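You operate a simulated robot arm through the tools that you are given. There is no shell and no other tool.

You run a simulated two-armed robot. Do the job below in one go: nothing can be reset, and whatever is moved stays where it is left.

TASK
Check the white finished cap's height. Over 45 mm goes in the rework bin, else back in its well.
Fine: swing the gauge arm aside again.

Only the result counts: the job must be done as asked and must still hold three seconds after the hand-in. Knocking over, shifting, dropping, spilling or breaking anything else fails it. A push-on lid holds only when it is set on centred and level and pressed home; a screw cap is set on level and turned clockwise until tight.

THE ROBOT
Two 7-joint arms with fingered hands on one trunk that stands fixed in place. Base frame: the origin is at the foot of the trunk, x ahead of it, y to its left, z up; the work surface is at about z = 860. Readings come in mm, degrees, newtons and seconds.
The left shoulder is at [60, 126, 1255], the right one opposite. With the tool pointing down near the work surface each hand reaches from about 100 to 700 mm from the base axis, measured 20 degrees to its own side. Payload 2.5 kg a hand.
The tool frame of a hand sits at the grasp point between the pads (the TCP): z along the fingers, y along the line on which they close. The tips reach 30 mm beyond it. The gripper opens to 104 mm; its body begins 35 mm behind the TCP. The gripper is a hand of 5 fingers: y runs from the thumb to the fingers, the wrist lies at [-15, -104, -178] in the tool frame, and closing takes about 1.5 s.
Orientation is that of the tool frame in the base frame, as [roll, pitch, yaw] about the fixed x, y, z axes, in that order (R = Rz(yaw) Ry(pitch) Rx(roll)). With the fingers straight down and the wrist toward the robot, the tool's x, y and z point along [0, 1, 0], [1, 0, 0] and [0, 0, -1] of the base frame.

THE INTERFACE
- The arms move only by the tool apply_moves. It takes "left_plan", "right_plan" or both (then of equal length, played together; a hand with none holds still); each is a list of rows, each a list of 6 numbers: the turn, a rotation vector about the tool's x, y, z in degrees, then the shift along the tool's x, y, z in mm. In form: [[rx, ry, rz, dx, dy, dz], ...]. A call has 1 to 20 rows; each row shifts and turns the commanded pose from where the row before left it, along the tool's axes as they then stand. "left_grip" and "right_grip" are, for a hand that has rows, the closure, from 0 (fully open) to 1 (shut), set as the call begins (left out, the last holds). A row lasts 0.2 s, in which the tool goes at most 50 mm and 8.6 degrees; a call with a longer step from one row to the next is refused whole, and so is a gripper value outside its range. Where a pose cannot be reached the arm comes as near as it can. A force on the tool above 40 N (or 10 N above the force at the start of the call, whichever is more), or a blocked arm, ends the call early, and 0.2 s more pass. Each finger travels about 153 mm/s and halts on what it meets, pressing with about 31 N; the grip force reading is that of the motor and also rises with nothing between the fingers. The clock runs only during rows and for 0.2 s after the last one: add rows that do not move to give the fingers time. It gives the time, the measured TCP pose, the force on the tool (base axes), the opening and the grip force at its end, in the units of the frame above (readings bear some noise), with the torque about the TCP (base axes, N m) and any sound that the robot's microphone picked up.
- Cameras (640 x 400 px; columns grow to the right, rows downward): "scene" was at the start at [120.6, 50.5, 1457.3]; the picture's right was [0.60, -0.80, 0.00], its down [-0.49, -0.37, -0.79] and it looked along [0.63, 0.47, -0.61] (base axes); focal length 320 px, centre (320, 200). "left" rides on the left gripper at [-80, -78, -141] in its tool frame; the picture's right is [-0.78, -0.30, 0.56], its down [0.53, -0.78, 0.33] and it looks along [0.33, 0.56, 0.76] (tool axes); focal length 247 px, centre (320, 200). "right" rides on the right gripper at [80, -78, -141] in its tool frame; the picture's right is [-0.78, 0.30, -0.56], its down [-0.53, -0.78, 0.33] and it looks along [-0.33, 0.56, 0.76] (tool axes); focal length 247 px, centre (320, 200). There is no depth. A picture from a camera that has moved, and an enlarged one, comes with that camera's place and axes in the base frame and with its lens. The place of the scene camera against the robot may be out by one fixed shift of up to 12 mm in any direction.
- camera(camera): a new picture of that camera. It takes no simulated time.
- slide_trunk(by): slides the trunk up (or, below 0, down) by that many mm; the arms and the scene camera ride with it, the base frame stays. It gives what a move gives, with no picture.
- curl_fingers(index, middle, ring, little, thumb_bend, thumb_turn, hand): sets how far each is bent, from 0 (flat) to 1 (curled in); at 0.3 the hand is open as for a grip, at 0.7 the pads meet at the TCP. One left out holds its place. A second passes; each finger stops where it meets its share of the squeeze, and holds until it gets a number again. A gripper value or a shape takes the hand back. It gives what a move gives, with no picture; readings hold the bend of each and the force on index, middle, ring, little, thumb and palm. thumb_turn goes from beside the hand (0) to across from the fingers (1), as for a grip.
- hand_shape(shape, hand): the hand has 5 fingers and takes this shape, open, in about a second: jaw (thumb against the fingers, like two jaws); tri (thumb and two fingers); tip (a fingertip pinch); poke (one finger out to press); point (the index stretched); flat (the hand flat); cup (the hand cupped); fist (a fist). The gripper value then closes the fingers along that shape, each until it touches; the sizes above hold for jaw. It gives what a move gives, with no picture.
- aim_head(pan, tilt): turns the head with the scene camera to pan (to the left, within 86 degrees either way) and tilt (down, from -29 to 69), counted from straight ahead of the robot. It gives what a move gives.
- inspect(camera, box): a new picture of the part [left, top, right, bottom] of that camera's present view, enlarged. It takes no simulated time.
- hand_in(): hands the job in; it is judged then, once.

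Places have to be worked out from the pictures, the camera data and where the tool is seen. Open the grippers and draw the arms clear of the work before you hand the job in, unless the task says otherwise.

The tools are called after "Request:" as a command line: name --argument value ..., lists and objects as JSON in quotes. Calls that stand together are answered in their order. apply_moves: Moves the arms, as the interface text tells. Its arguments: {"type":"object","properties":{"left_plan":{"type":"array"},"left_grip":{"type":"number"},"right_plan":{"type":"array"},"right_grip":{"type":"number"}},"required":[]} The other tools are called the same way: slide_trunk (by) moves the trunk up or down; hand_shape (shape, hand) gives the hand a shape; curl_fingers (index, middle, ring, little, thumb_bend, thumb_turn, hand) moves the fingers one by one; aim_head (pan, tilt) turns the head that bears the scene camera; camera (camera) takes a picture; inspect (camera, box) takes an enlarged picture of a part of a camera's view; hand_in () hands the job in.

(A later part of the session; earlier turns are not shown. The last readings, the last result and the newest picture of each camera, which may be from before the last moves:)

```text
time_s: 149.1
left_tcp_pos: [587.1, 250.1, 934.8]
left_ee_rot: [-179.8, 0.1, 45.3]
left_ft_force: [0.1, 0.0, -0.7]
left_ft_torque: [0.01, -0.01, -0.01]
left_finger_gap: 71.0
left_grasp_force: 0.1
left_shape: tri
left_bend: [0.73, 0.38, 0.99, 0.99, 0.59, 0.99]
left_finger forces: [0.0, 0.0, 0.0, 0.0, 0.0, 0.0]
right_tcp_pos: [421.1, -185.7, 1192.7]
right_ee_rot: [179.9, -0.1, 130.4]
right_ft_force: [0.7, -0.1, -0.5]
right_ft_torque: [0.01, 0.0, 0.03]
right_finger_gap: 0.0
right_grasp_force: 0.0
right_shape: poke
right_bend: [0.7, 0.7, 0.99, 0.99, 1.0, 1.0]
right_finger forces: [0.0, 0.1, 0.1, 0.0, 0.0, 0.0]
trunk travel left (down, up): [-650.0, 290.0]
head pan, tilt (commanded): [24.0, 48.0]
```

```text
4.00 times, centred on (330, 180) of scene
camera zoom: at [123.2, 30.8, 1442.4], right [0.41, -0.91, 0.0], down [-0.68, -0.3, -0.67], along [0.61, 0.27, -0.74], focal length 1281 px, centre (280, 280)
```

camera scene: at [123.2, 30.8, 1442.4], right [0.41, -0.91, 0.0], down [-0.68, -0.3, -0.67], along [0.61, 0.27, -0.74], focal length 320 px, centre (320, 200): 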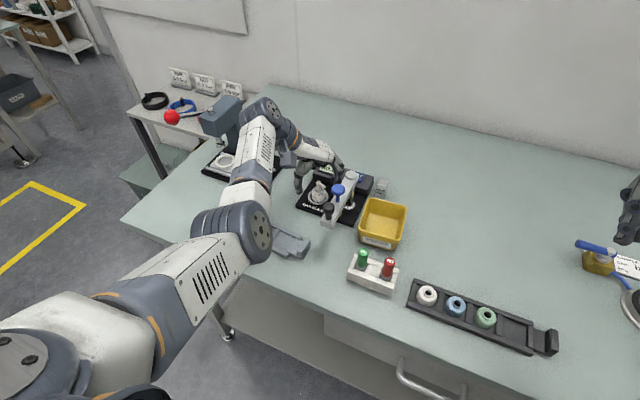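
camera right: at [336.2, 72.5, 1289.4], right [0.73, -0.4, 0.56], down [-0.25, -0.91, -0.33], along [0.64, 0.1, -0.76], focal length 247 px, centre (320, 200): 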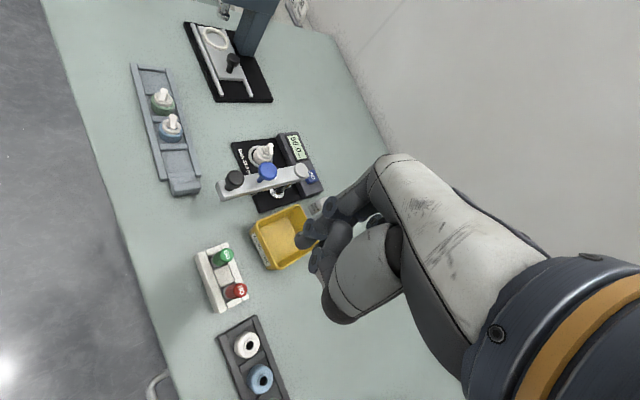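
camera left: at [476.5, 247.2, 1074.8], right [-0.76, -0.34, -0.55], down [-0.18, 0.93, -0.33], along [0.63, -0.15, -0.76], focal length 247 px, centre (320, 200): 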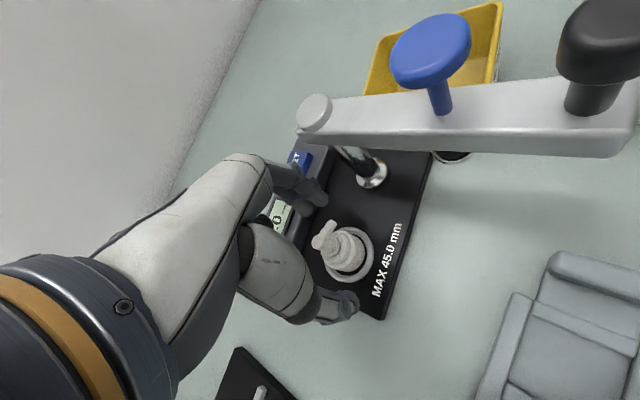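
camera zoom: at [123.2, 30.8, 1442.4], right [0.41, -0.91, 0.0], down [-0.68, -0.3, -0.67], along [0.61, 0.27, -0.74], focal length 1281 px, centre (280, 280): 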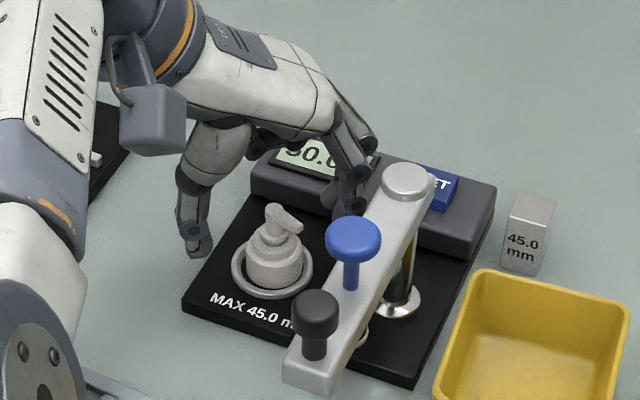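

The cap is nicely between thumb and fingers. I descend the last 24 mm and close the grip.

Request:
apply_moves --left_plan '[[0, 0, 0, 0, 0, 6], [0, 0, 0, 0, 0, 6], [0, 0, 0, 0, 0, 6], [0, 0, 0, 0, 0, 5.5], [0, 0, 0, 0, 0, 0]]'

Request:
apply_moves --left_plan '[[0, 0, 0, 0, 0, 0], [0, 0, 0, 0, 0, 0], [0, 0, 0, 0, 0, 0], [0, 0, 0, 0, 0, 0], [0, 0, 0, 0, 0, 0], [0, 0, 0, 0, 0, 0]]' --left_grip 0.85

Request:
inspect --camera "left" --box '[270, 170, 400, 330]'

Request:
inspect --camera "scene" --box '[290, 150, 370, 230]'

```text
time_s: 150.3
left_tcp_pos: [588.3, 249.5, 910.0]
left_ee_rot: [-179.9, 0.1, 45.3]
left_ft_force: [0.4, -0.4, 0.9]
left_ft_torque: [0.0, 0.01, -0.06]
left_finger_gap: 71.3
left_grasp_force: 0.1
left_shape: tri
left_bend: [0.73, 0.38, 0.99, 0.99, 0.59, 0.99]
left_finger forces: [0.0, 0.0, 0.0, 0.0, 0.0, 0.0]
right_tcp_pos: [421.0, -184.2, 1192.5]
right_ee_rot: [179.9, -0.1, 130.4]
right_ft_force: [-0.2, 0.7, 0.1]
right_ft_torque: [0.02, -0.03, 0.0]
right_finger_gap: 0.0
right_grasp_force: 0.1
right_shape: poke
right_bend: [0.7, 0.7, 0.99, 0.99, 1.0, 1.0]
right_finger forces: [0.1, 0.0, 0.0, 0.0, 0.0, 0.0]
trunk travel left (down, up): [-650.0, 290.0]
head pan, tilt (commanded): [24.0, 48.0]
```

```text
time_s: 151.7
left_tcp_pos: [586.5, 248.7, 909.5]
left_ee_rot: [-179.7, 0.1, 45.3]
left_ft_force: [0.0, -0.2, 0.2]
left_ft_torque: [0.02, -0.01, 0.0]
left_finger_gap: 26.8
left_grasp_force: 10.4
left_shape: tri
left_bend: [0.74, 0.55, 1.0, 1.0, 0.74, 1.0]
left_finger forces: [4.3, 4.5, 0.1, 0.0, 8.8, 0.0]
right_tcp_pos: [421.9, -185.0, 1193.7]
right_ee_rot: [179.8, -0.2, 130.4]
right_ft_force: [0.5, 0.3, 0.5]
right_ft_torque: [0.03, 0.01, 0.0]
right_finger_gap: 0.3
right_grasp_force: 0.1
right_shape: poke
right_bend: [0.7, 0.7, 0.99, 0.99, 1.0, 1.0]
right_finger forces: [0.1, 0.0, 0.0, 0.1, 0.0, 0.1]
trunk travel left (down, up): [-650.0, 290.0]
head pan, tilt (commanded): [24.0, 48.0]
```

```text
2.50 times, centred on (335, 250) of left
camera zoom: at [476.3, 246.9, 1050.6], right [-0.76, -0.34, -0.55], down [-0.18, 0.93, -0.33], along [0.63, -0.15, -0.76], focal length 617 px, centre (282, 75)
```

zoom: 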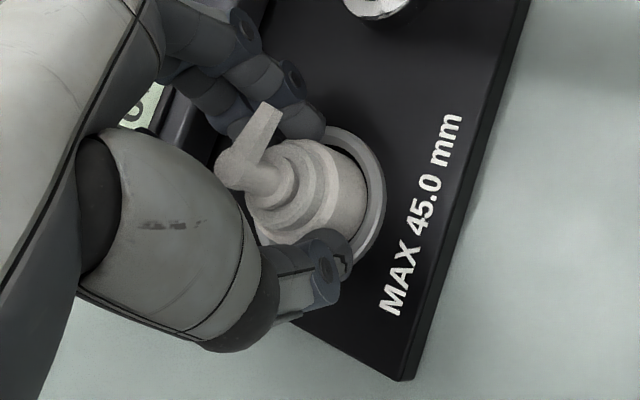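

```text
5.00 times, centred on (330, 190) of scene
camera zoom: at [123.2, 30.9, 1442.4], right [0.41, -0.91, 0.0], down [-0.68, -0.3, -0.67], along [0.61, 0.27, -0.74], focal length 1602 px, centre (270, 250)
```

zoom: 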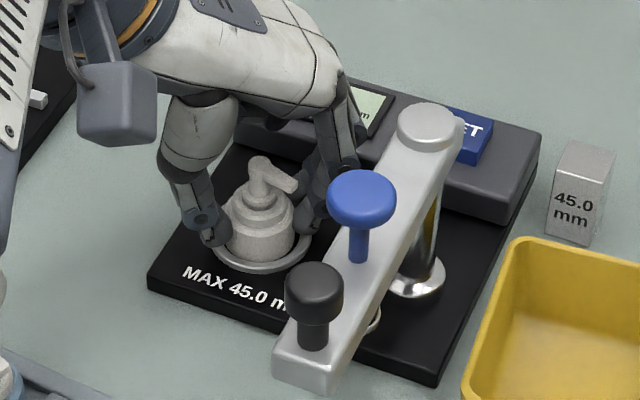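

Grip is firm on the cap (4/4/9 N). I lift straight up out of the ring, first 15 mm to check, then on to z ≈ 1075.

Request:
apply_moves --left_plan '[[0, 0, 0, 0, 0, -3], [0, 0, 0, 0, 0, -5], [0, 0, 0, 0, 0, -7], [0, 0, 0, 0, 0, 0]]'

Request:
inspect --camera "left" --box '[270, 170, 400, 330]'

Request:
apply_moves --left_plan '[[0, 0, 0, 0, 0, -15], [0, 0, 0, 0, 0, -20], [0, 0, 0, 0, 0, -20], [0, 0, 0, 0, 0, -20], [0, 0, 0, 0, 0, -20], [0, 0, 0, 0, 0, -20], [0, 0, 0, 0, 0, -20], [0, 0, 0, 0, 0, -15], [0, 0, 0, 0, 0, 0]]'

Request:
camera --camera "left"

Request:
camera --camera "scene"

```text
time_s: 152.7
left_tcp_pos: [587.9, 249.5, 927.3]
left_ee_rot: [-179.9, 0.0, 45.3]
left_ft_force: [0.0, -0.7, 0.0]
left_ft_torque: [-0.02, 0.01, 0.04]
left_finger_gap: 27.0
left_grasp_force: 9.9
left_shape: tri
left_bend: [0.74, 0.55, 1.0, 1.0, 0.74, 1.0]
left_finger forces: [4.4, 4.6, 0.1, 0.0, 8.9, 0.0]
right_tcp_pos: [420.7, -184.4, 1193.3]
right_ee_rot: [179.9, -0.2, 130.4]
right_ft_force: [0.1, 0.0, -0.5]
right_ft_torque: [0.0, 0.01, 0.0]
right_finger_gap: 0.1
right_grasp_force: 0.0
right_shape: poke
right_bend: [0.7, 0.7, 0.99, 0.99, 1.0, 1.0]
right_finger forces: [0.0, 0.0, 0.0, 0.0, 0.0, 0.1]
trunk travel left (down, up): [-650.0, 290.0]
head pan, tilt (commanded): [24.0, 48.0]
```

```text
2.50 times, centred on (335, 250) of left
camera zoom: at [476.9, 247.1, 1066.5], right [-0.76, -0.34, -0.55], down [-0.18, 0.93, -0.33], along [0.63, -0.15, -0.76], focal length 617 px, centre (282, 75)
```

zoom: 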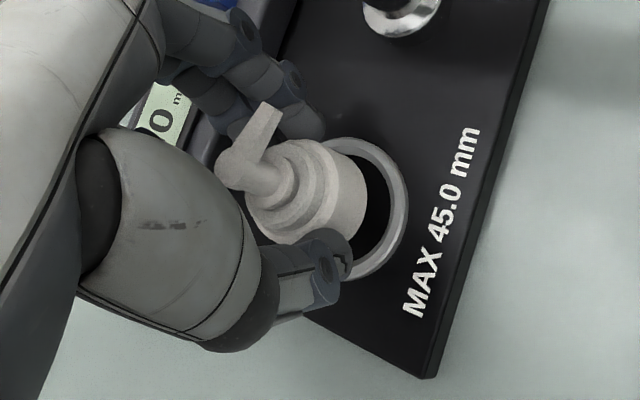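

```text
time_s: 154.7
left_tcp_pos: [587.7, 250.2, 1075.5]
left_ee_rot: [-179.7, 0.2, 45.3]
left_ft_force: [-0.1, -0.3, 0.2]
left_ft_torque: [0.0, -0.01, -0.01]
left_finger_gap: 27.0
left_grasp_force: 9.9
left_shape: tri
left_bend: [0.74, 0.55, 1.0, 1.0, 0.74, 1.0]
left_finger forces: [4.3, 4.5, 0.0, 0.0, 9.0, 0.1]
right_tcp_pos: [421.1, -183.3, 1193.8]
right_ee_rot: [180.0, -0.2, 130.4]
right_ft_force: [0.2, -0.3, -0.2]
right_ft_torque: [-0.02, 0.02, 0.02]
right_finger_gap: 0.0
right_grasp_force: 0.1
right_shape: poke
right_bend: [0.7, 0.7, 0.99, 0.99, 1.0, 1.0]
right_finger forces: [0.0, 0.0, 0.0, 0.0, 0.0, 0.0]
trunk travel left (down, up): [-650.0, 290.0]
head pan, tilt (commanded): [24.0, 48.0]
```

```text
taken
camera left: at [476.7, 247.2, 1215.9], right [-0.76, -0.34, -0.55], down [-0.18, 0.93, -0.33], along [0.63, -0.15, -0.76], focal length 247 px, centre (320, 200)
```

left: 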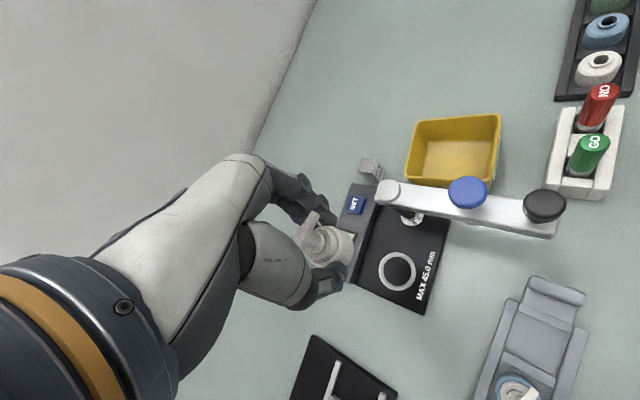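

```text
taken
camera scene: at [123.2, 30.9, 1442.4], right [0.41, -0.91, 0.0], down [-0.68, -0.3, -0.67], along [0.61, 0.27, -0.74], focal length 320 px, centre (320, 200)
```

scene: 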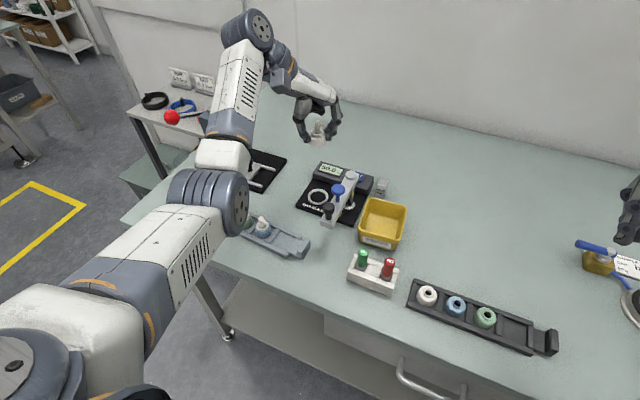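

The cap is held firmly. From this view I measure the rework bin.

Request:
inspect --camera "left" --box '[350, 95, 520, 245]'

Request:
inspect --camera "scene" --box '[330, 170, 430, 260]'

```text
2.67 times, centred on (435, 170) of left
camera zoom: at [476.7, 247.2, 1215.9], right [-0.76, -0.34, -0.55], down [-0.18, 0.93, -0.33], along [0.63, -0.15, -0.76], focal length 659 px, centre (13, 280)
```

zoom: 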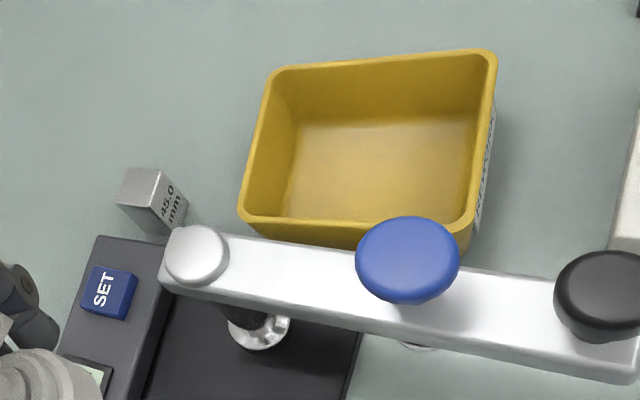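

```text
4.44 times, centred on (380, 215) of scene
camera zoom: at [123.2, 30.9, 1442.4], right [0.41, -0.91, 0.0], down [-0.68, -0.3, -0.67], along [0.61, 0.27, -0.74], focal length 1424 px, centre (53, 133)
```

zoom: 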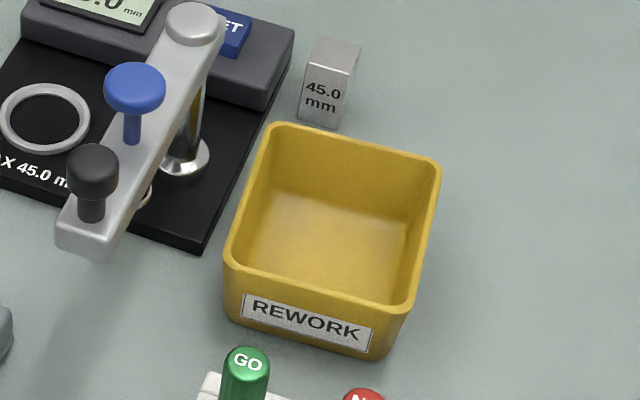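

Bin: rim spans about x 510–611, y 36–125, centre (561, 80), rim near z ≈ 903. I carry the cap at z ≈ 1075 over the gauge arm toward the bin, half-way first.

Request:
apply_moves --left_plan '[[0, 0, 0, -16.8, 10, 0], [0, 0, 0, -16.8, 10, 0], [0, 0, 0, -16.8, 10, 0], [0, 0, 0, -16.8, 10, 0], [0, 0, 0, -16.8, 10, 0], [0, 0, 0, 0, 0, 0]]'

Request:
camera --camera "left"

Request:
camera --camera "scene"

```text
time_s: 156.1
left_tcp_pos: [564.4, 154.3, 1075.9]
left_ee_rot: [-179.8, 0.2, 45.3]
left_ft_force: [-0.5, 0.7, -0.4]
left_ft_torque: [0.01, 0.01, 0.02]
left_finger_gap: 27.1
left_grasp_force: 10.0
left_shape: tri
left_bend: [0.74, 0.55, 1.0, 1.0, 0.74, 1.0]
left_finger forces: [4.4, 4.7, 0.1, 0.0, 8.9, 0.0]
right_tcp_pos: [421.0, -183.9, 1193.0]
right_ee_rot: [179.9, -0.3, 130.4]
right_ft_force: [-0.2, -1.0, 0.0]
right_ft_torque: [0.03, -0.02, -0.01]
right_finger_gap: 0.0
right_grasp_force: 0.2
right_shape: poke
right_bend: [0.7, 0.7, 0.99, 0.99, 1.0, 1.0]
right_finger forces: [0.1, 0.1, 0.1, 0.0, 0.0, 0.0]
trunk travel left (down, up): [-650.0, 290.0]
head pan, tilt (commanded): [24.0, 48.0]
```

```text
taken
camera left: at [453.5, 151.6, 1216.6], right [-0.76, -0.34, -0.55], down [-0.18, 0.93, -0.33], along [0.63, -0.15, -0.76], focal length 247 px, centre (320, 200)
```

left: 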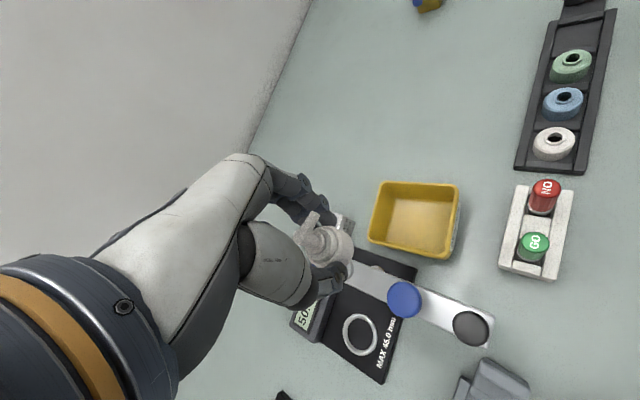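

```text
taken
camera scene: at [123.2, 31.0, 1442.4], right [0.41, -0.91, 0.0], down [-0.68, -0.3, -0.67], along [0.61, 0.27, -0.74], focal length 320 px, centre (320, 200)
```

scene: 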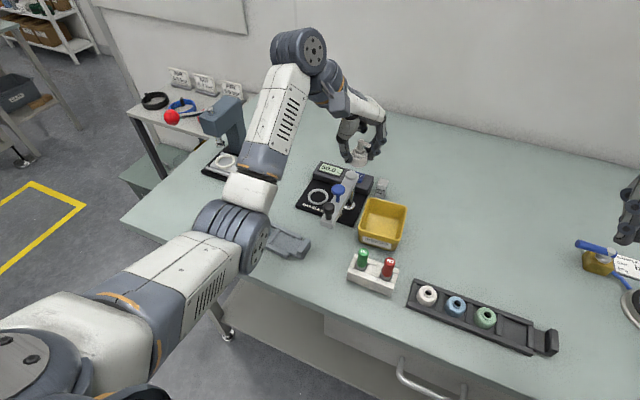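

Going well. I re-measure the bin from this second viewpoint.

Request:
inspect --camera "left" --box '[350, 165, 480, 275]'

```text
3.64 times, centred on (415, 220) of left
camera zoom: at [453.5, 151.6, 1216.6], right [-0.76, -0.34, -0.55], down [-0.18, 0.93, -0.33], along [0.63, -0.15, -0.76], focal length 898 px, centre (-26, 127)
```

zoom: 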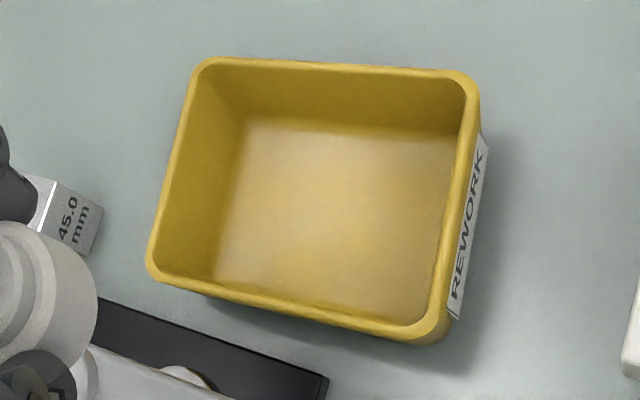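

Bin centre confirmed at (560, 80), rim z ≈ 906. I move over (547, 77) and lower to z ≈ 960 for a look.

Request:
apply_moves --left_plan '[[0, 0, 0, -16.8, 10.2, 0], [0, 0, 0, -16.8, 10.2, 0], [0, 0, 0, -16.8, 10.3, 0], [0, 0, 0, -16.8, 10.3, 0], [0, 0, 0, 0, 0, 18], [0, 0, 0, 0, 0, 20], [0, 0, 0, 0, 0, 20], [0, 0, 0, 0, 0, 20], [0, 0, 0, 0, 0, 20], [0, 0, 0, 0, 0, 17], [0, 0, 0, 0, 0, 0]]'

Request:
camera --camera "left"

Request:
inspect --camera "scene" --box '[310, 130, 450, 260]'

```text
time_s: 158.5
left_tcp_pos: [545.9, 78.9, 959.1]
left_ee_rot: [-179.7, 0.0, 45.3]
left_ft_force: [0.3, -0.5, 0.3]
left_ft_torque: [-0.02, 0.02, -0.01]
left_finger_gap: 27.0
left_grasp_force: 10.1
left_shape: tri
left_bend: [0.74, 0.55, 1.0, 1.0, 0.74, 1.0]
left_finger forces: [4.3, 4.7, 0.0, 0.0, 8.8, 0.1]
right_tcp_pos: [421.3, -185.7, 1193.4]
right_ee_rot: [-180.0, -0.2, 130.4]
right_ft_force: [0.1, 0.2, 0.2]
right_ft_torque: [0.03, -0.02, 0.03]
right_finger_gap: 0.0
right_grasp_force: 0.0
right_shape: poke
right_bend: [0.7, 0.7, 0.99, 0.99, 1.0, 1.0]
right_finger forces: [0.0, 0.1, 0.1, 0.0, 0.1, 0.1]
trunk travel left (down, up): [-650.0, 290.0]
head pan, tilt (commanded): [24.0, 48.0]
```

```text
taken
camera left: at [434.5, 75.9, 1100.6], right [-0.76, -0.34, -0.55], down [-0.18, 0.93, -0.33], along [0.63, -0.15, -0.76], focal length 247 px, centre (320, 200)
```

left: 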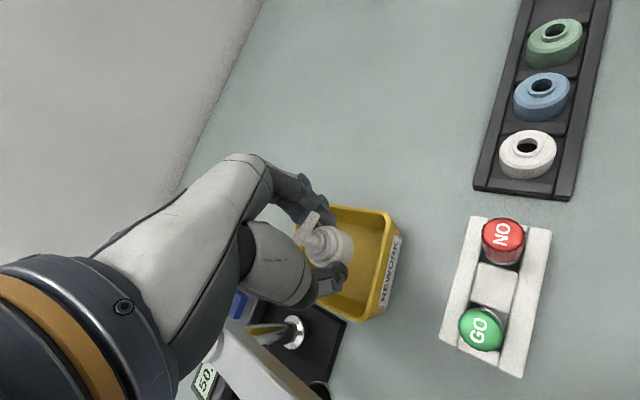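

```text
3.08 times, centred on (380, 195) of scene
camera zoom: at [123.2, 30.8, 1442.4], right [0.41, -0.91, 0.0], down [-0.68, -0.3, -0.67], along [0.61, 0.27, -0.74], focal length 986 px, centre (135, 215)
```

zoom: 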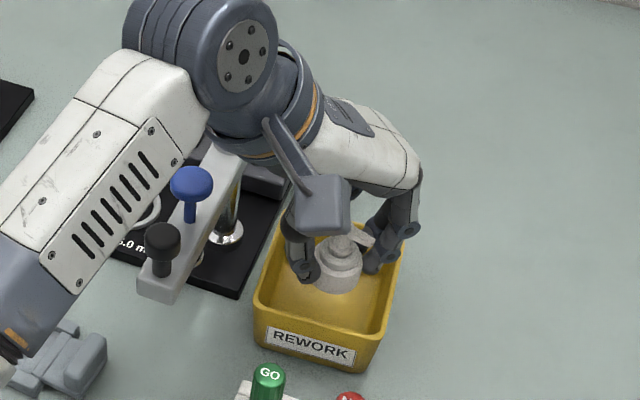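

The descent at this hand angle would bring the wrist close to the gauge's blue knob. I rise again and turn the hand to yaw 90°, so the hand lies well away from the gauge arm.

Request:
apply_moves --left_plan '[[0, 0, 0, 0, 0, -20], [0, 0, 0, 0, 0, -20], [0, 0, 0, 0, 0, -20], [0, 0, 0, 0, 0, -20], [0, 0, 0, 0, 0, -20], [0, 0, -7.5, 0, 0, 0], [0, 0, -7.5, 0, 0, 0], [0, 0, -7.5, 0, 0, 0], [0, 0, -7.5, 0, 0, 0], [0, 0, -7.5, 0, 0, 0], [0, 0, -7.2, 0, 0, 0], [0, 0, 0, 0, 0, 0]]'

Request:
camera --camera "left"

Request:
camera --camera "scene"

```text
time_s: 161.1
left_tcp_pos: [547.1, 76.8, 1060.3]
left_ee_rot: [-179.7, -0.1, 90.1]
left_ft_force: [0.2, 1.3, 0.9]
left_ft_torque: [-0.02, 0.01, 0.01]
left_finger_gap: 27.0
left_grasp_force: 10.1
left_shape: tri
left_bend: [0.74, 0.55, 1.0, 1.0, 0.74, 1.0]
left_finger forces: [4.4, 4.7, 0.0, 0.0, 8.8, 0.0]
right_tcp_pos: [421.3, -184.8, 1192.8]
right_ee_rot: [180.0, -0.2, 130.4]
right_ft_force: [-0.2, 0.1, 0.3]
right_ft_torque: [-0.01, -0.02, -0.03]
right_finger_gap: 0.0
right_grasp_force: 0.0
right_shape: poke
right_bend: [0.7, 0.7, 0.99, 0.99, 1.0, 1.0]
right_finger forces: [0.0, 0.0, 0.0, 0.0, 0.0, 0.0]
trunk travel left (down, up): [-650.0, 290.0]
head pan, tilt (commanded): [24.0, 48.0]
```

```text
taken
camera left: at [469.5, -2.5, 1200.5], right [-0.3, -0.78, -0.56], down [-0.78, 0.53, -0.33], along [0.55, 0.34, -0.76], focal length 247 px, centre (320, 200)
```

left: 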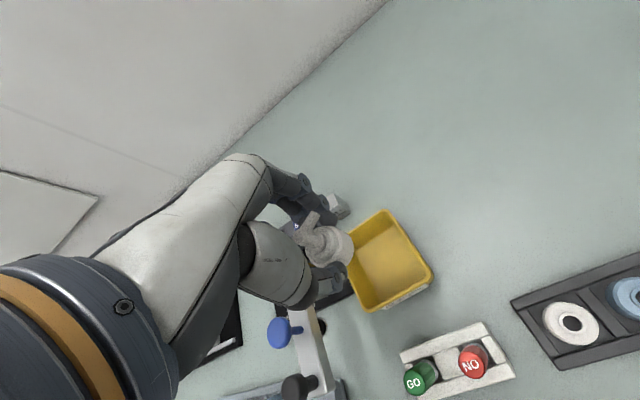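

```text
taken
camera scene: at [123.2, 30.9, 1442.4], right [0.41, -0.91, 0.0], down [-0.68, -0.3, -0.67], along [0.61, 0.27, -0.74], focal length 320 px, centre (320, 200)
```

scene: 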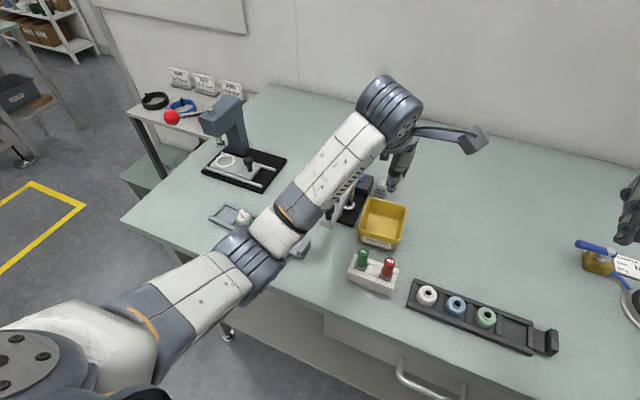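

Now the hand lies clear of the gauge arm. I shift to (560, 68) over the bin and lower to z ≈ 965, watching for any block.

Request:
apply_moves --left_plan '[[0, 0, 0, -9.6, 12.6, 0], [0, 0, 0, 0, 0, 15], [0, 0, 0, 0, 0, 16], [0, 0, 0, 0, 0, 16], [0, 0, 0, 0, 0, 16], [0, 0, 0, 0, 0, 16], [0, 0, 0, 0, 0, 15], [0, 0, 0, 0, 0, 0]]'

Request:
camera --camera "left"

Request:
camera --camera "scene"

```text
time_s: 162.9
left_tcp_pos: [557.2, 67.5, 965.6]
left_ee_rot: [-179.8, -0.1, 90.0]
left_ft_force: [-0.9, -0.5, 0.2]
left_ft_torque: [-0.01, -0.03, -0.01]
left_finger_gap: 27.0
left_grasp_force: 10.3
left_shape: tri
left_bend: [0.74, 0.55, 1.0, 1.0, 0.74, 1.0]
left_finger forces: [4.5, 4.7, 0.0, 0.1, 8.8, 0.0]
right_tcp_pos: [421.4, -185.6, 1192.7]
right_ee_rot: [179.9, -0.1, 130.3]
right_ft_force: [0.0, -0.7, -0.3]
right_ft_torque: [-0.04, -0.03, -0.01]
right_finger_gap: 0.0
right_grasp_force: 0.0
right_shape: poke
right_bend: [0.7, 0.7, 0.99, 0.99, 1.0, 1.0]
right_finger forces: [0.1, 0.0, 0.0, 0.1, 0.1, 0.1]
trunk travel left (down, up): [-650.0, 290.0]
head pan, tilt (commanded): [24.0, 48.0]
```

```text
taken
camera left: at [480.6, -11.5, 1106.7], right [-0.3, -0.77, -0.56], down [-0.78, 0.54, -0.33], along [0.55, 0.34, -0.76], focal length 247 px, centre (320, 200)
```

left: 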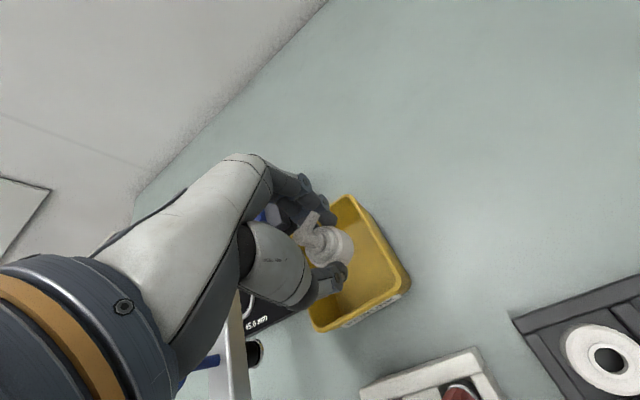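

```text
taken
camera scene: at [123.2, 30.9, 1442.4], right [0.41, -0.91, 0.0], down [-0.68, -0.3, -0.67], along [0.61, 0.27, -0.74], focal length 320 px, centre (320, 200)
```

scene: 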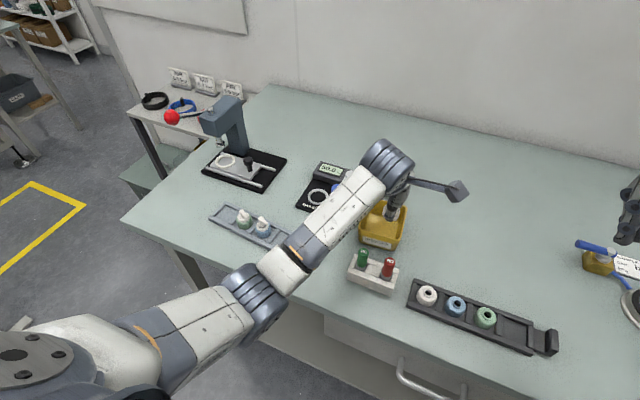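

No block. I check the cap and fingers relative to the bin walls.

Request:
inspect --camera "left" --box '[260, 170, 430, 350]'

Request:
inspect --camera "scene" --box '[340, 150, 440, 260]'

```text
2.22 times, centred on (345, 260) of left
camera zoom: at [480.6, -11.5, 1106.7], right [-0.3, -0.77, -0.56], down [-0.78, 0.54, -0.33], along [0.55, 0.34, -0.76], focal length 549 px, centre (264, 67)
```

zoom: 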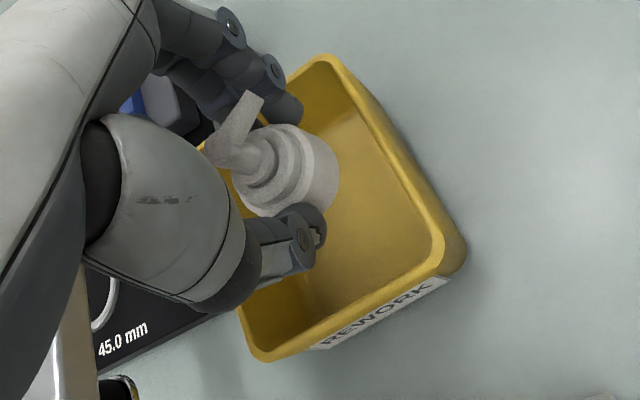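

```text
3.64 times, centred on (390, 205) of scene
camera zoom: at [123.2, 30.9, 1442.4], right [0.41, -0.91, 0.0], down [-0.68, -0.3, -0.67], along [0.61, 0.27, -0.74], focal length 1165 px, centre (66, 182)
```

zoom: 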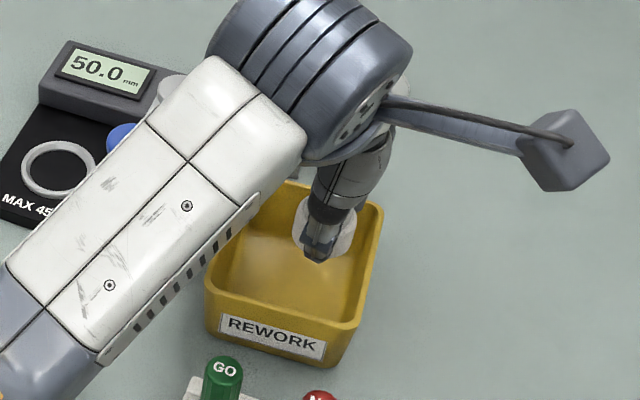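

Everything fits inside the bin walls. I lower to z ≈ 912 and check, then the last millimetres slowly.

Request:
apply_moves --left_plan '[[0, 0, 0, 0, 0, 12], [0, 0, 0, 0, 0, 12], [0, 0, 0, 0, 0, 12], [0, 0, 0, 0, 0, 10], [0, 0, 0, 0, 0, 7], [0, 0, 0, 0, 0, 0]]'

Request:
inspect --camera "left" --box '[260, 170, 430, 350]'

Request:
inspect --camera "scene" --box '[300, 140, 440, 260]'

```text
time_s: 164.3
left_tcp_pos: [558.6, 68.5, 914.2]
left_ee_rot: [-179.7, -0.1, 89.9]
left_ft_force: [-0.1, -0.2, 0.8]
left_ft_torque: [0.03, -0.01, 0.01]
left_finger_gap: 26.8
left_grasp_force: 9.7
left_shape: tri
left_bend: [0.74, 0.55, 1.0, 1.0, 0.74, 1.0]
left_finger forces: [4.5, 5.3, 0.0, 0.0, 8.9, 0.0]
right_tcp_pos: [422.3, -184.4, 1194.1]
right_ee_rot: [179.9, -0.2, 130.4]
right_ft_force: [-0.2, -0.1, 0.2]
right_ft_torque: [-0.01, 0.01, -0.02]
right_finger_gap: 0.0
right_grasp_force: 0.0
right_shape: poke
right_bend: [0.7, 0.7, 0.99, 0.99, 1.0, 1.0]
right_finger forces: [0.1, 0.0, 0.0, 0.0, 0.0, 0.0]
trunk travel left (down, up): [-650.0, 290.0]
head pan, tilt (commanded): [24.0, 48.0]
```

```text
2.22 times, centred on (345, 260) of left
camera zoom: at [481.1, -12.0, 1053.8], right [-0.3, -0.78, -0.56], down [-0.78, 0.54, -0.33], along [0.55, 0.34, -0.76], focal length 549 px, centre (264, 67)
```

zoom: 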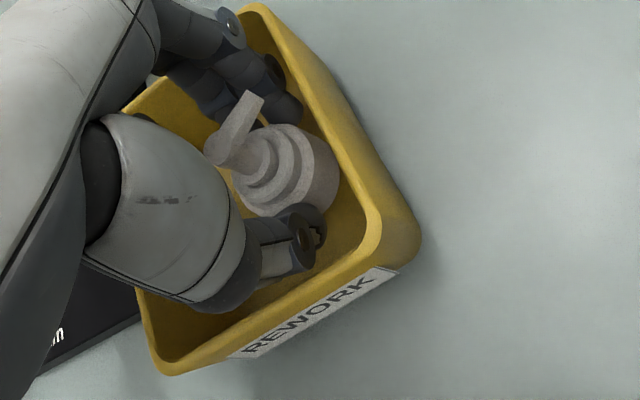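

```text
3.33 times, centred on (370, 200) of scene
camera zoom: at [123.1, 30.8, 1442.5], right [0.41, -0.91, 0.0], down [-0.68, -0.3, -0.67], along [0.61, 0.27, -0.74], focal length 1068 px, centre (153, 200)
```

zoom: 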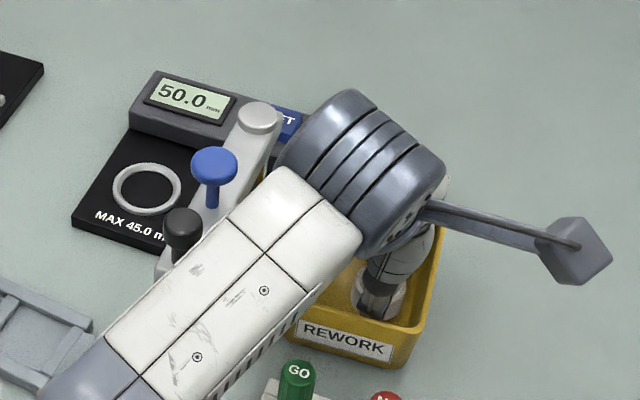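

Inside the bin with a few millimetres to the −y wall; I shift 4 mm toward +y and lower slowly until the cap touches the floor.

Request:
apply_moves --left_plan '[[0, 0, 0, 4, 0, 0], [0, 0, 0, 0, 0, 2], [0, 0, 0, 0, 0, 2], [0, 0, 0, 0, 0, 2], [0, 0, 0, 0, 0, 0]]'

Request:
inspect --camera "left" --box '[260, 170, 430, 350]'

```text
time_s: 165.5
left_tcp_pos: [557.7, 71.9, 908.7]
left_ee_rot: [-179.8, -0.1, 90.0]
left_ft_force: [-0.3, -0.2, 0.3]
left_ft_torque: [0.01, -0.01, 0.01]
left_finger_gap: 25.9
left_grasp_force: 31.3
left_shape: tri
left_bend: [0.74, 0.56, 1.0, 1.0, 0.75, 1.0]
left_finger forces: [13.5, 15.5, 0.1, 0.0, 28.5, 0.0]
right_tcp_pos: [420.0, -184.6, 1192.7]
right_ee_rot: [179.9, -0.2, 130.4]
right_ft_force: [-0.4, 0.1, 0.2]
right_ft_torque: [0.02, 0.05, -0.04]
right_finger_gap: 0.2
right_grasp_force: 0.0
right_shape: poke
right_bend: [0.7, 0.7, 0.99, 0.99, 1.0, 1.0]
right_finger forces: [0.0, 0.0, 0.0, 0.1, 0.0, 0.1]
trunk travel left (down, up): [-650.0, 290.0]
head pan, tilt (commanded): [24.0, 48.0]
```

```text
2.22 times, centred on (345, 260) of left
camera zoom: at [480.5, -8.0, 1048.4], right [-0.3, -0.78, -0.56], down [-0.78, 0.54, -0.33], along [0.55, 0.34, -0.76], focal length 549 px, centre (264, 67)
```

zoom: 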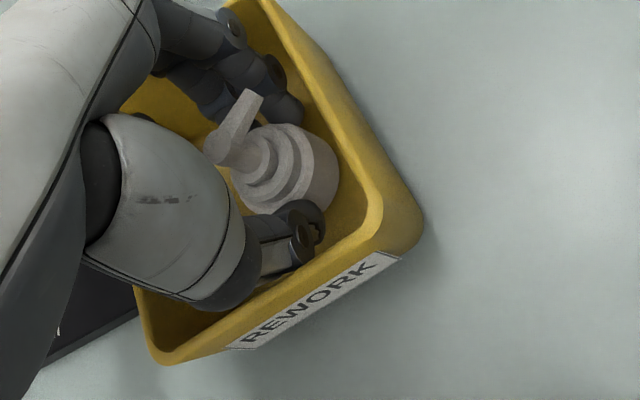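

Grip force rose to its usual 31 N maximum but the cap is still held level with no outside contact. I continue lowering gently.

Request:
apply_moves --left_plan '[[0, 0, 0, 0, 0, 1.5], [0, 0, 0, 0, 0, 1.5], [0, 0, 0, 0, 0, 1.5], [0, 0, 0, 0, 0, 0]]'

Request:
inspect --camera "left" --box '[260, 170, 430, 350]'

```text
time_s: 166.5
left_tcp_pos: [558.2, 70.9, 904.9]
left_ee_rot: [179.9, -0.1, 90.0]
left_ft_force: [-0.4, 1.2, 12.3]
left_ft_torque: [0.1, -0.14, 0.05]
left_finger_gap: 25.2
left_grasp_force: 30.8
left_shape: tri
left_bend: [0.74, 0.56, 1.0, 1.0, 0.75, 1.0]
left_finger forces: [14.8, 30.9, 0.1, 0.0, 44.1, 0.0]
right_tcp_pos: [420.3, -184.1, 1193.7]
right_ee_rot: [179.8, -0.1, 130.4]
right_ft_force: [-0.3, -0.5, 0.3]
right_ft_torque: [-0.01, -0.03, -0.01]
right_finger_gap: 0.1
right_grasp_force: 0.1
right_shape: poke
right_bend: [0.7, 0.7, 0.99, 0.99, 1.0, 1.0]
right_finger forces: [0.0, 0.1, 0.0, 0.0, 0.0, 0.0]
trunk travel left (down, up): [-650.0, 290.0]
head pan, tilt (commanded): [24.0, 48.0]
```

```text
2.22 times, centred on (345, 260) of left
camera zoom: at [480.1, -8.1, 1045.1], right [-0.3, -0.78, -0.56], down [-0.78, 0.54, -0.33], along [0.56, 0.33, -0.76], focal length 549 px, centre (264, 67)
```

zoom: 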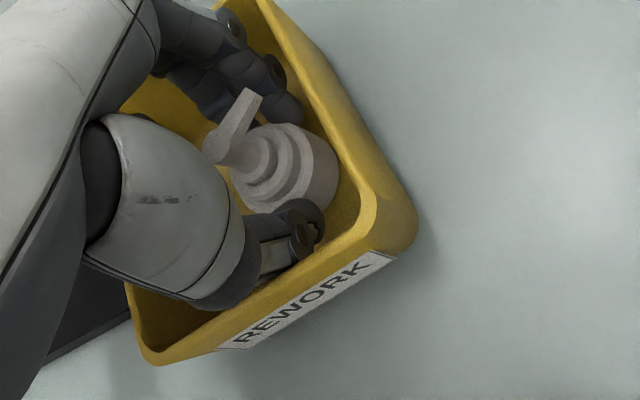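

The cap has touched the bin floor (12 N). I relieve 1 mm and open the fingers moderately to release it.

Request:
apply_moves --left_plan '[[0, 0, 0, 0, 0, -1], [0, 0, 0, 0, 0, 0]]'

Request:
apply_moves --left_plan '[[0, 0, 0, 0, 0, 0], [0, 0, 0, 0, 0, 0], [0, 0, 0, 0, 0, 0], [0, 0, 0, 0, 0, 0], [0, 0, 0, 0, 0, 0]]' --left_grip 0.52

Request:
inspect --camera "left" --box '[260, 170, 430, 350]'

```text
time_s: 167.1
left_tcp_pos: [557.6, 71.7, 904.3]
left_ee_rot: [-180.0, -0.1, 90.0]
left_ft_force: [2.6, -0.9, 9.3]
left_ft_torque: [0.03, -0.1, -0.01]
left_finger_gap: 25.5
left_grasp_force: 31.6
left_shape: tri
left_bend: [0.74, 0.56, 1.0, 1.0, 0.74, 1.0]
left_finger forces: [15.5, 26.2, 0.0, 0.0, 42.0, 0.0]
right_tcp_pos: [421.3, -186.7, 1193.2]
right_ee_rot: [179.9, -0.2, 130.4]
right_ft_force: [-0.1, 1.0, -0.4]
right_ft_torque: [-0.01, 0.01, 0.02]
right_finger_gap: 0.1
right_grasp_force: 0.1
right_shape: poke
right_bend: [0.7, 0.7, 0.99, 0.99, 1.0, 1.0]
right_finger forces: [0.1, 0.1, 0.1, 0.1, 0.1, 0.0]
trunk travel left (down, up): [-650.0, 290.0]
head pan, tilt (commanded): [24.0, 48.0]
```

```text
time_s: 168.3
left_tcp_pos: [557.2, 71.3, 905.1]
left_ee_rot: [-179.9, -0.1, 90.0]
left_ft_force: [0.3, -0.5, 8.4]
left_ft_torque: [0.01, -0.14, -0.02]
left_finger_gap: 33.8
left_grasp_force: 0.0
left_shape: tri
left_bend: [0.74, 0.54, 0.99, 0.99, 0.74, 1.0]
left_finger forces: [0.1, 30.6, 0.0, 0.0, 31.6, 0.0]
right_tcp_pos: [420.7, -184.8, 1192.4]
right_ee_rot: [179.9, -0.2, 130.4]
right_ft_force: [0.2, -0.2, 0.1]
right_ft_torque: [0.04, 0.0, 0.02]
right_finger_gap: 0.0
right_grasp_force: 0.1
right_shape: poke
right_bend: [0.7, 0.7, 0.99, 0.99, 1.0, 1.0]
right_finger forces: [0.0, 0.0, 0.0, 0.0, 0.0, 0.0]
trunk travel left (down, up): [-650.0, 290.0]
head pan, tilt (commanded): [24.0, 48.0]
```

```text
2.22 times, centred on (345, 260) of left
camera zoom: at [479.9, -7.8, 1044.5], right [-0.3, -0.77, -0.56], down [-0.78, 0.54, -0.33], along [0.55, 0.34, -0.76], focal length 549 px, centre (264, 67)
```

zoom: 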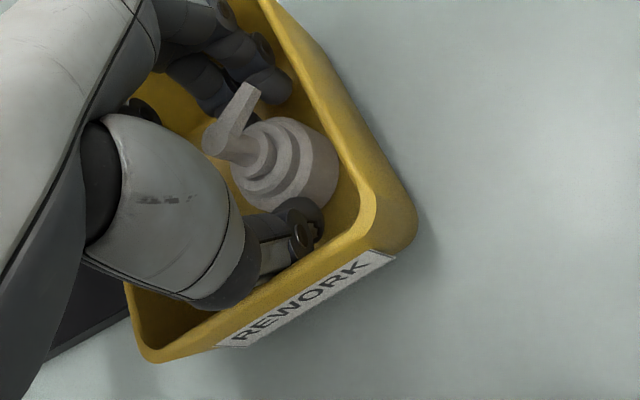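

Opening is only partial: the fingertips seem to press on the bin floor. I lift 3 mm in small steps to let the fingers open freely.

Request:
apply_moves --left_plan '[[0, 0, 0, 0, 0, -1], [0, 0, 0, 0, 0, -1], [0, 0, 0, 0, 0, -1], [0, 0, 0, 0, 0, 0], [0, 0, 0, 0, 0, 0]]'

Request:
inspect --camera "left" --box '[260, 170, 430, 350]'

```text
time_s: 169.5
left_tcp_pos: [558.3, 72.2, 907.0]
left_ee_rot: [-179.7, 0.0, 90.0]
left_ft_force: [0.2, 0.4, 3.3]
left_ft_torque: [0.01, -0.24, 0.02]
left_finger_gap: 36.6
left_grasp_force: 0.1
left_shape: tri
left_bend: [0.74, 0.53, 0.99, 0.99, 0.74, 1.0]
left_finger forces: [0.0, 21.5, 0.0, 0.0, 20.5, 0.0]
right_tcp_pos: [419.9, -185.6, 1192.4]
right_ee_rot: [179.9, -0.2, 130.4]
right_ft_force: [0.3, -0.2, 0.8]
right_ft_torque: [0.0, 0.0, 0.03]
right_finger_gap: 0.0
right_grasp_force: 0.0
right_shape: poke
right_bend: [0.7, 0.7, 0.99, 0.99, 1.0, 1.0]
right_finger forces: [0.0, 0.0, 0.0, 0.0, 0.1, 0.0]
trunk travel left (down, up): [-650.0, 290.0]
head pan, tilt (commanded): [24.0, 48.0]
```

```text
2.22 times, centred on (345, 260) of left
camera zoom: at [480.3, -7.4, 1047.9], right [-0.3, -0.78, -0.56], down [-0.78, 0.54, -0.33], along [0.55, 0.34, -0.76], focal length 549 px, centre (264, 67)
```

zoom: 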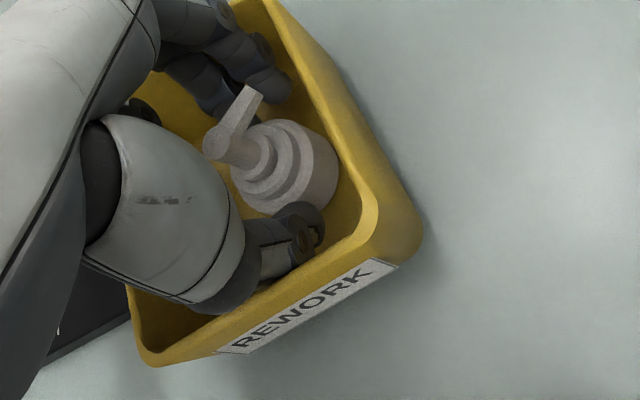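

The fingers are now pushing outward on the bin's sloping walls, and the cap seems free. I relax the opening slightly so they touch neither walls nor cap, then lift.

Request:
apply_moves --left_plan '[[0, 0, 0, 0, 0, 0], [0, 0, 0, 0, 0, 0], [0, 0, 0, 0, 0, 0]]' --left_grip 0.64

Request:
inspect --camera "left" --box '[270, 180, 380, 300]'

```text
time_s: 170.3
left_tcp_pos: [557.2, 72.1, 907.9]
left_ee_rot: [-179.8, -0.1, 89.9]
left_ft_force: [0.0, 1.1, 5.0]
left_ft_torque: [0.04, -0.33, 0.02]
left_finger_gap: 32.3
left_grasp_force: 0.1
left_shape: tri
left_bend: [0.74, 0.53, 0.99, 0.99, 0.74, 1.0]
left_finger forces: [0.1, 13.7, 0.1, 0.0, 12.3, 0.1]
right_tcp_pos: [420.2, -185.6, 1192.5]
right_ee_rot: [179.9, -0.2, 130.5]
right_ft_force: [0.7, 0.7, -0.3]
right_ft_torque: [-0.01, 0.02, -0.01]
right_finger_gap: 0.2
right_grasp_force: 0.1
right_shape: poke
right_bend: [0.7, 0.7, 0.99, 0.99, 1.0, 1.0]
right_finger forces: [0.0, 0.0, 0.0, 0.0, 0.1, 0.1]
trunk travel left (down, up): [-650.0, 290.0]
head pan, tilt (commanded): [24.0, 48.0]
```

```text
3.33 times, centred on (325, 240) of left
camera zoom: at [480.3, -7.4, 1047.9], right [-0.3, -0.78, -0.56], down [-0.78, 0.54, -0.33], along [0.55, 0.34, -0.76], focal length 823 px, centre (303, 67)
```

zoom: 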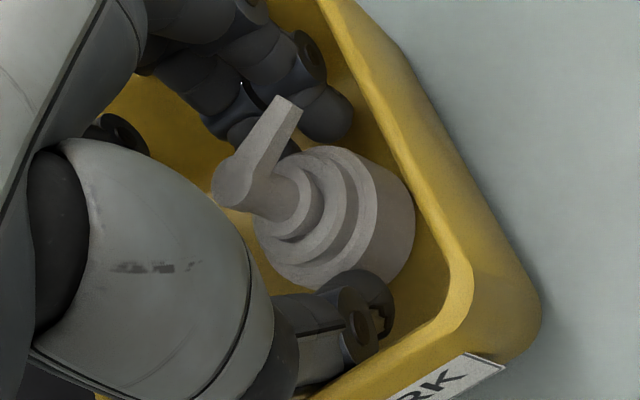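

The remaining force is outward on the walls (it drops as I close), so the cap is loose between the fingers. I lift 6 mm slowly and see whether the cap stays down.

Request:
apply_moves --left_plan '[[0, 0, 0, 0, 0, -1.5], [0, 0, 0, 0, 0, -1.5], [0, 0, 0, 0, 0, -1.5], [0, 0, 0, 0, 0, -1.5], [0, 0, 0, 0, 0, 0]]' --left_grip 0.67

Request:
inspect --camera "left" --box '[270, 180, 380, 300]'

```text
time_s: 171.5
left_tcp_pos: [558.2, 71.0, 912.7]
left_ee_rot: [-179.7, -0.1, 89.9]
left_ft_force: [-0.9, -0.2, -0.1]
left_ft_torque: [0.01, 0.02, -0.02]
left_finger_gap: 32.1
left_grasp_force: 0.0
left_shape: tri
left_bend: [0.74, 0.54, 0.99, 0.99, 0.74, 1.0]
left_finger forces: [0.1, 3.2, 0.1, 0.0, 2.8, 0.0]
right_tcp_pos: [421.7, -184.9, 1192.8]
right_ee_rot: [180.0, -0.3, 130.4]
right_ft_force: [-0.6, 0.1, -0.5]
right_ft_torque: [0.0, 0.0, -0.01]
right_finger_gap: 0.0
right_grasp_force: 0.0
right_shape: poke
right_bend: [0.7, 0.7, 0.99, 0.99, 1.0, 1.0]
right_finger forces: [0.0, 0.0, 0.0, 0.1, 0.0, 0.0]
trunk travel left (down, up): [-650.0, 290.0]
head pan, tilt (commanded): [24.0, 48.0]
```

```text
3.33 times, centred on (325, 240) of left
camera zoom: at [480.8, -7.6, 1053.2], right [-0.3, -0.78, -0.56], down [-0.78, 0.54, -0.33], along [0.55, 0.34, -0.76], focal length 823 px, centre (303, 67)
```

zoom: 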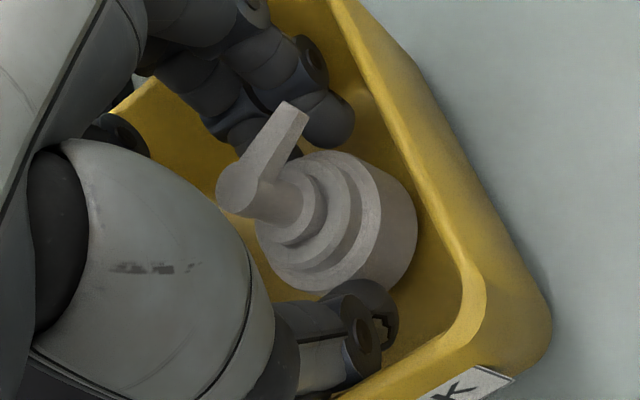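

The cap rose a few millimetres with the hand, so it is still lightly caught between middle finger and thumb. At this height the walls leave more room, so I open the fingers further here; it is only about 5 mm above the floor.

Request:
apply_moves --left_plan '[[0, 0, 0, 0, 0, 0], [0, 0, 0, 0, 0, 0], [0, 0, 0, 0, 0, 0], [0, 0, 0, 0, 0, 0]]' --left_grip 0.55

Request:
inspect --camera "left" --box '[270, 180, 380, 300]'

```text
time_s: 172.5
left_tcp_pos: [558.4, 72.6, 913.9]
left_ee_rot: [180.0, -0.2, 90.0]
left_ft_force: [0.2, 0.1, 3.9]
left_ft_torque: [0.02, -0.23, 0.02]
left_finger_gap: 38.1
left_grasp_force: 0.0
left_shape: tri
left_bend: [0.74, 0.52, 0.99, 0.99, 0.74, 1.0]
left_finger forces: [0.1, 10.5, 0.0, 0.0, 9.6, 0.0]
right_tcp_pos: [421.9, -184.9, 1193.4]
right_ee_rot: [179.8, -0.2, 130.3]
right_ft_force: [-0.8, 0.9, -0.1]
right_ft_torque: [-0.01, 0.01, 0.04]
right_finger_gap: 0.0
right_grasp_force: 0.1
right_shape: poke
right_bend: [0.7, 0.7, 0.99, 0.99, 1.0, 1.0]
right_finger forces: [0.0, 0.1, 0.0, 0.0, 0.1, 0.0]
trunk travel left (down, up): [-650.0, 290.0]
head pan, tilt (commanded): [24.0, 48.0]
```

```text
3.33 times, centred on (325, 240) of left
camera zoom: at [480.7, -7.6, 1053.8], right [-0.3, -0.78, -0.56], down [-0.78, 0.54, -0.33], along [0.55, 0.34, -0.76], focal length 823 px, centre (303, 67)
```

zoom: 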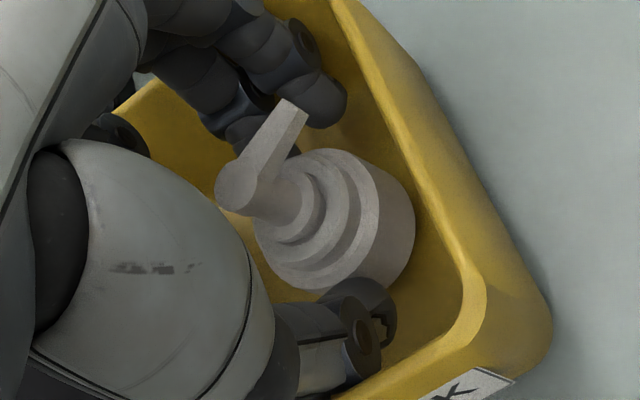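

I need a better look from another side: the right-hand camera and the scene camera.

Request:
camera --camera "right"

Request:
inspect --camera "scene" --box '[345, 190, 425, 260]'

Request:
inspect --camera "left" --box '[290, 190, 360, 270]'

```text
taken
camera right: at [309.4, -175.0, 1335.0], right [0.73, -0.4, 0.55], down [-0.25, -0.91, -0.34], along [0.64, 0.11, -0.76], focal length 247 px, centre (320, 200)
```

right: 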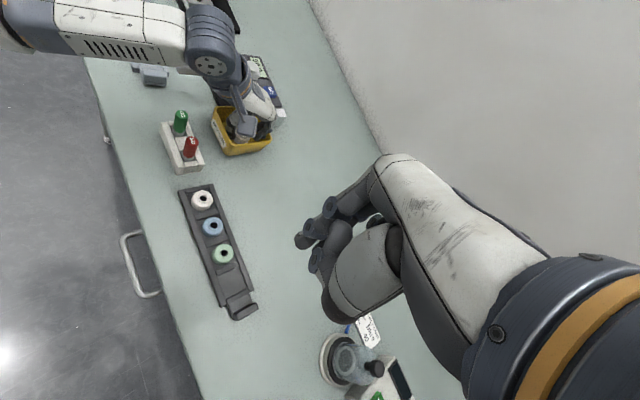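

```text
5.71 times, centred on (385, 225) of scene
camera zoom: at [122.9, 30.8, 1442.5], right [0.41, -0.91, 0.0], down [-0.68, -0.3, -0.67], along [0.61, 0.27, -0.74], focal length 1830 px, centre (-51, 57)
```

zoom: 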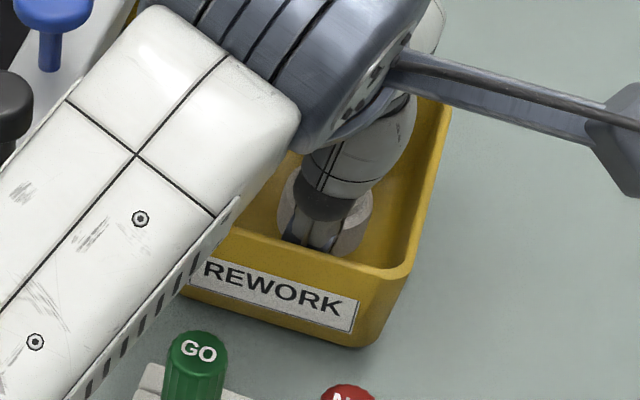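

```text
5.00 times, centred on (325, 230) of left
camera zoom: at [480.7, -7.6, 1053.8], right [-0.3, -0.78, -0.56], down [-0.78, 0.54, -0.33], along [0.55, 0.34, -0.76], focal length 1235 px, centre (295, 50)
```

zoom: 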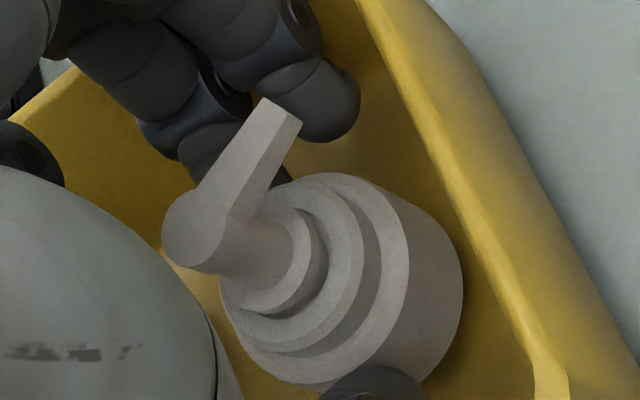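

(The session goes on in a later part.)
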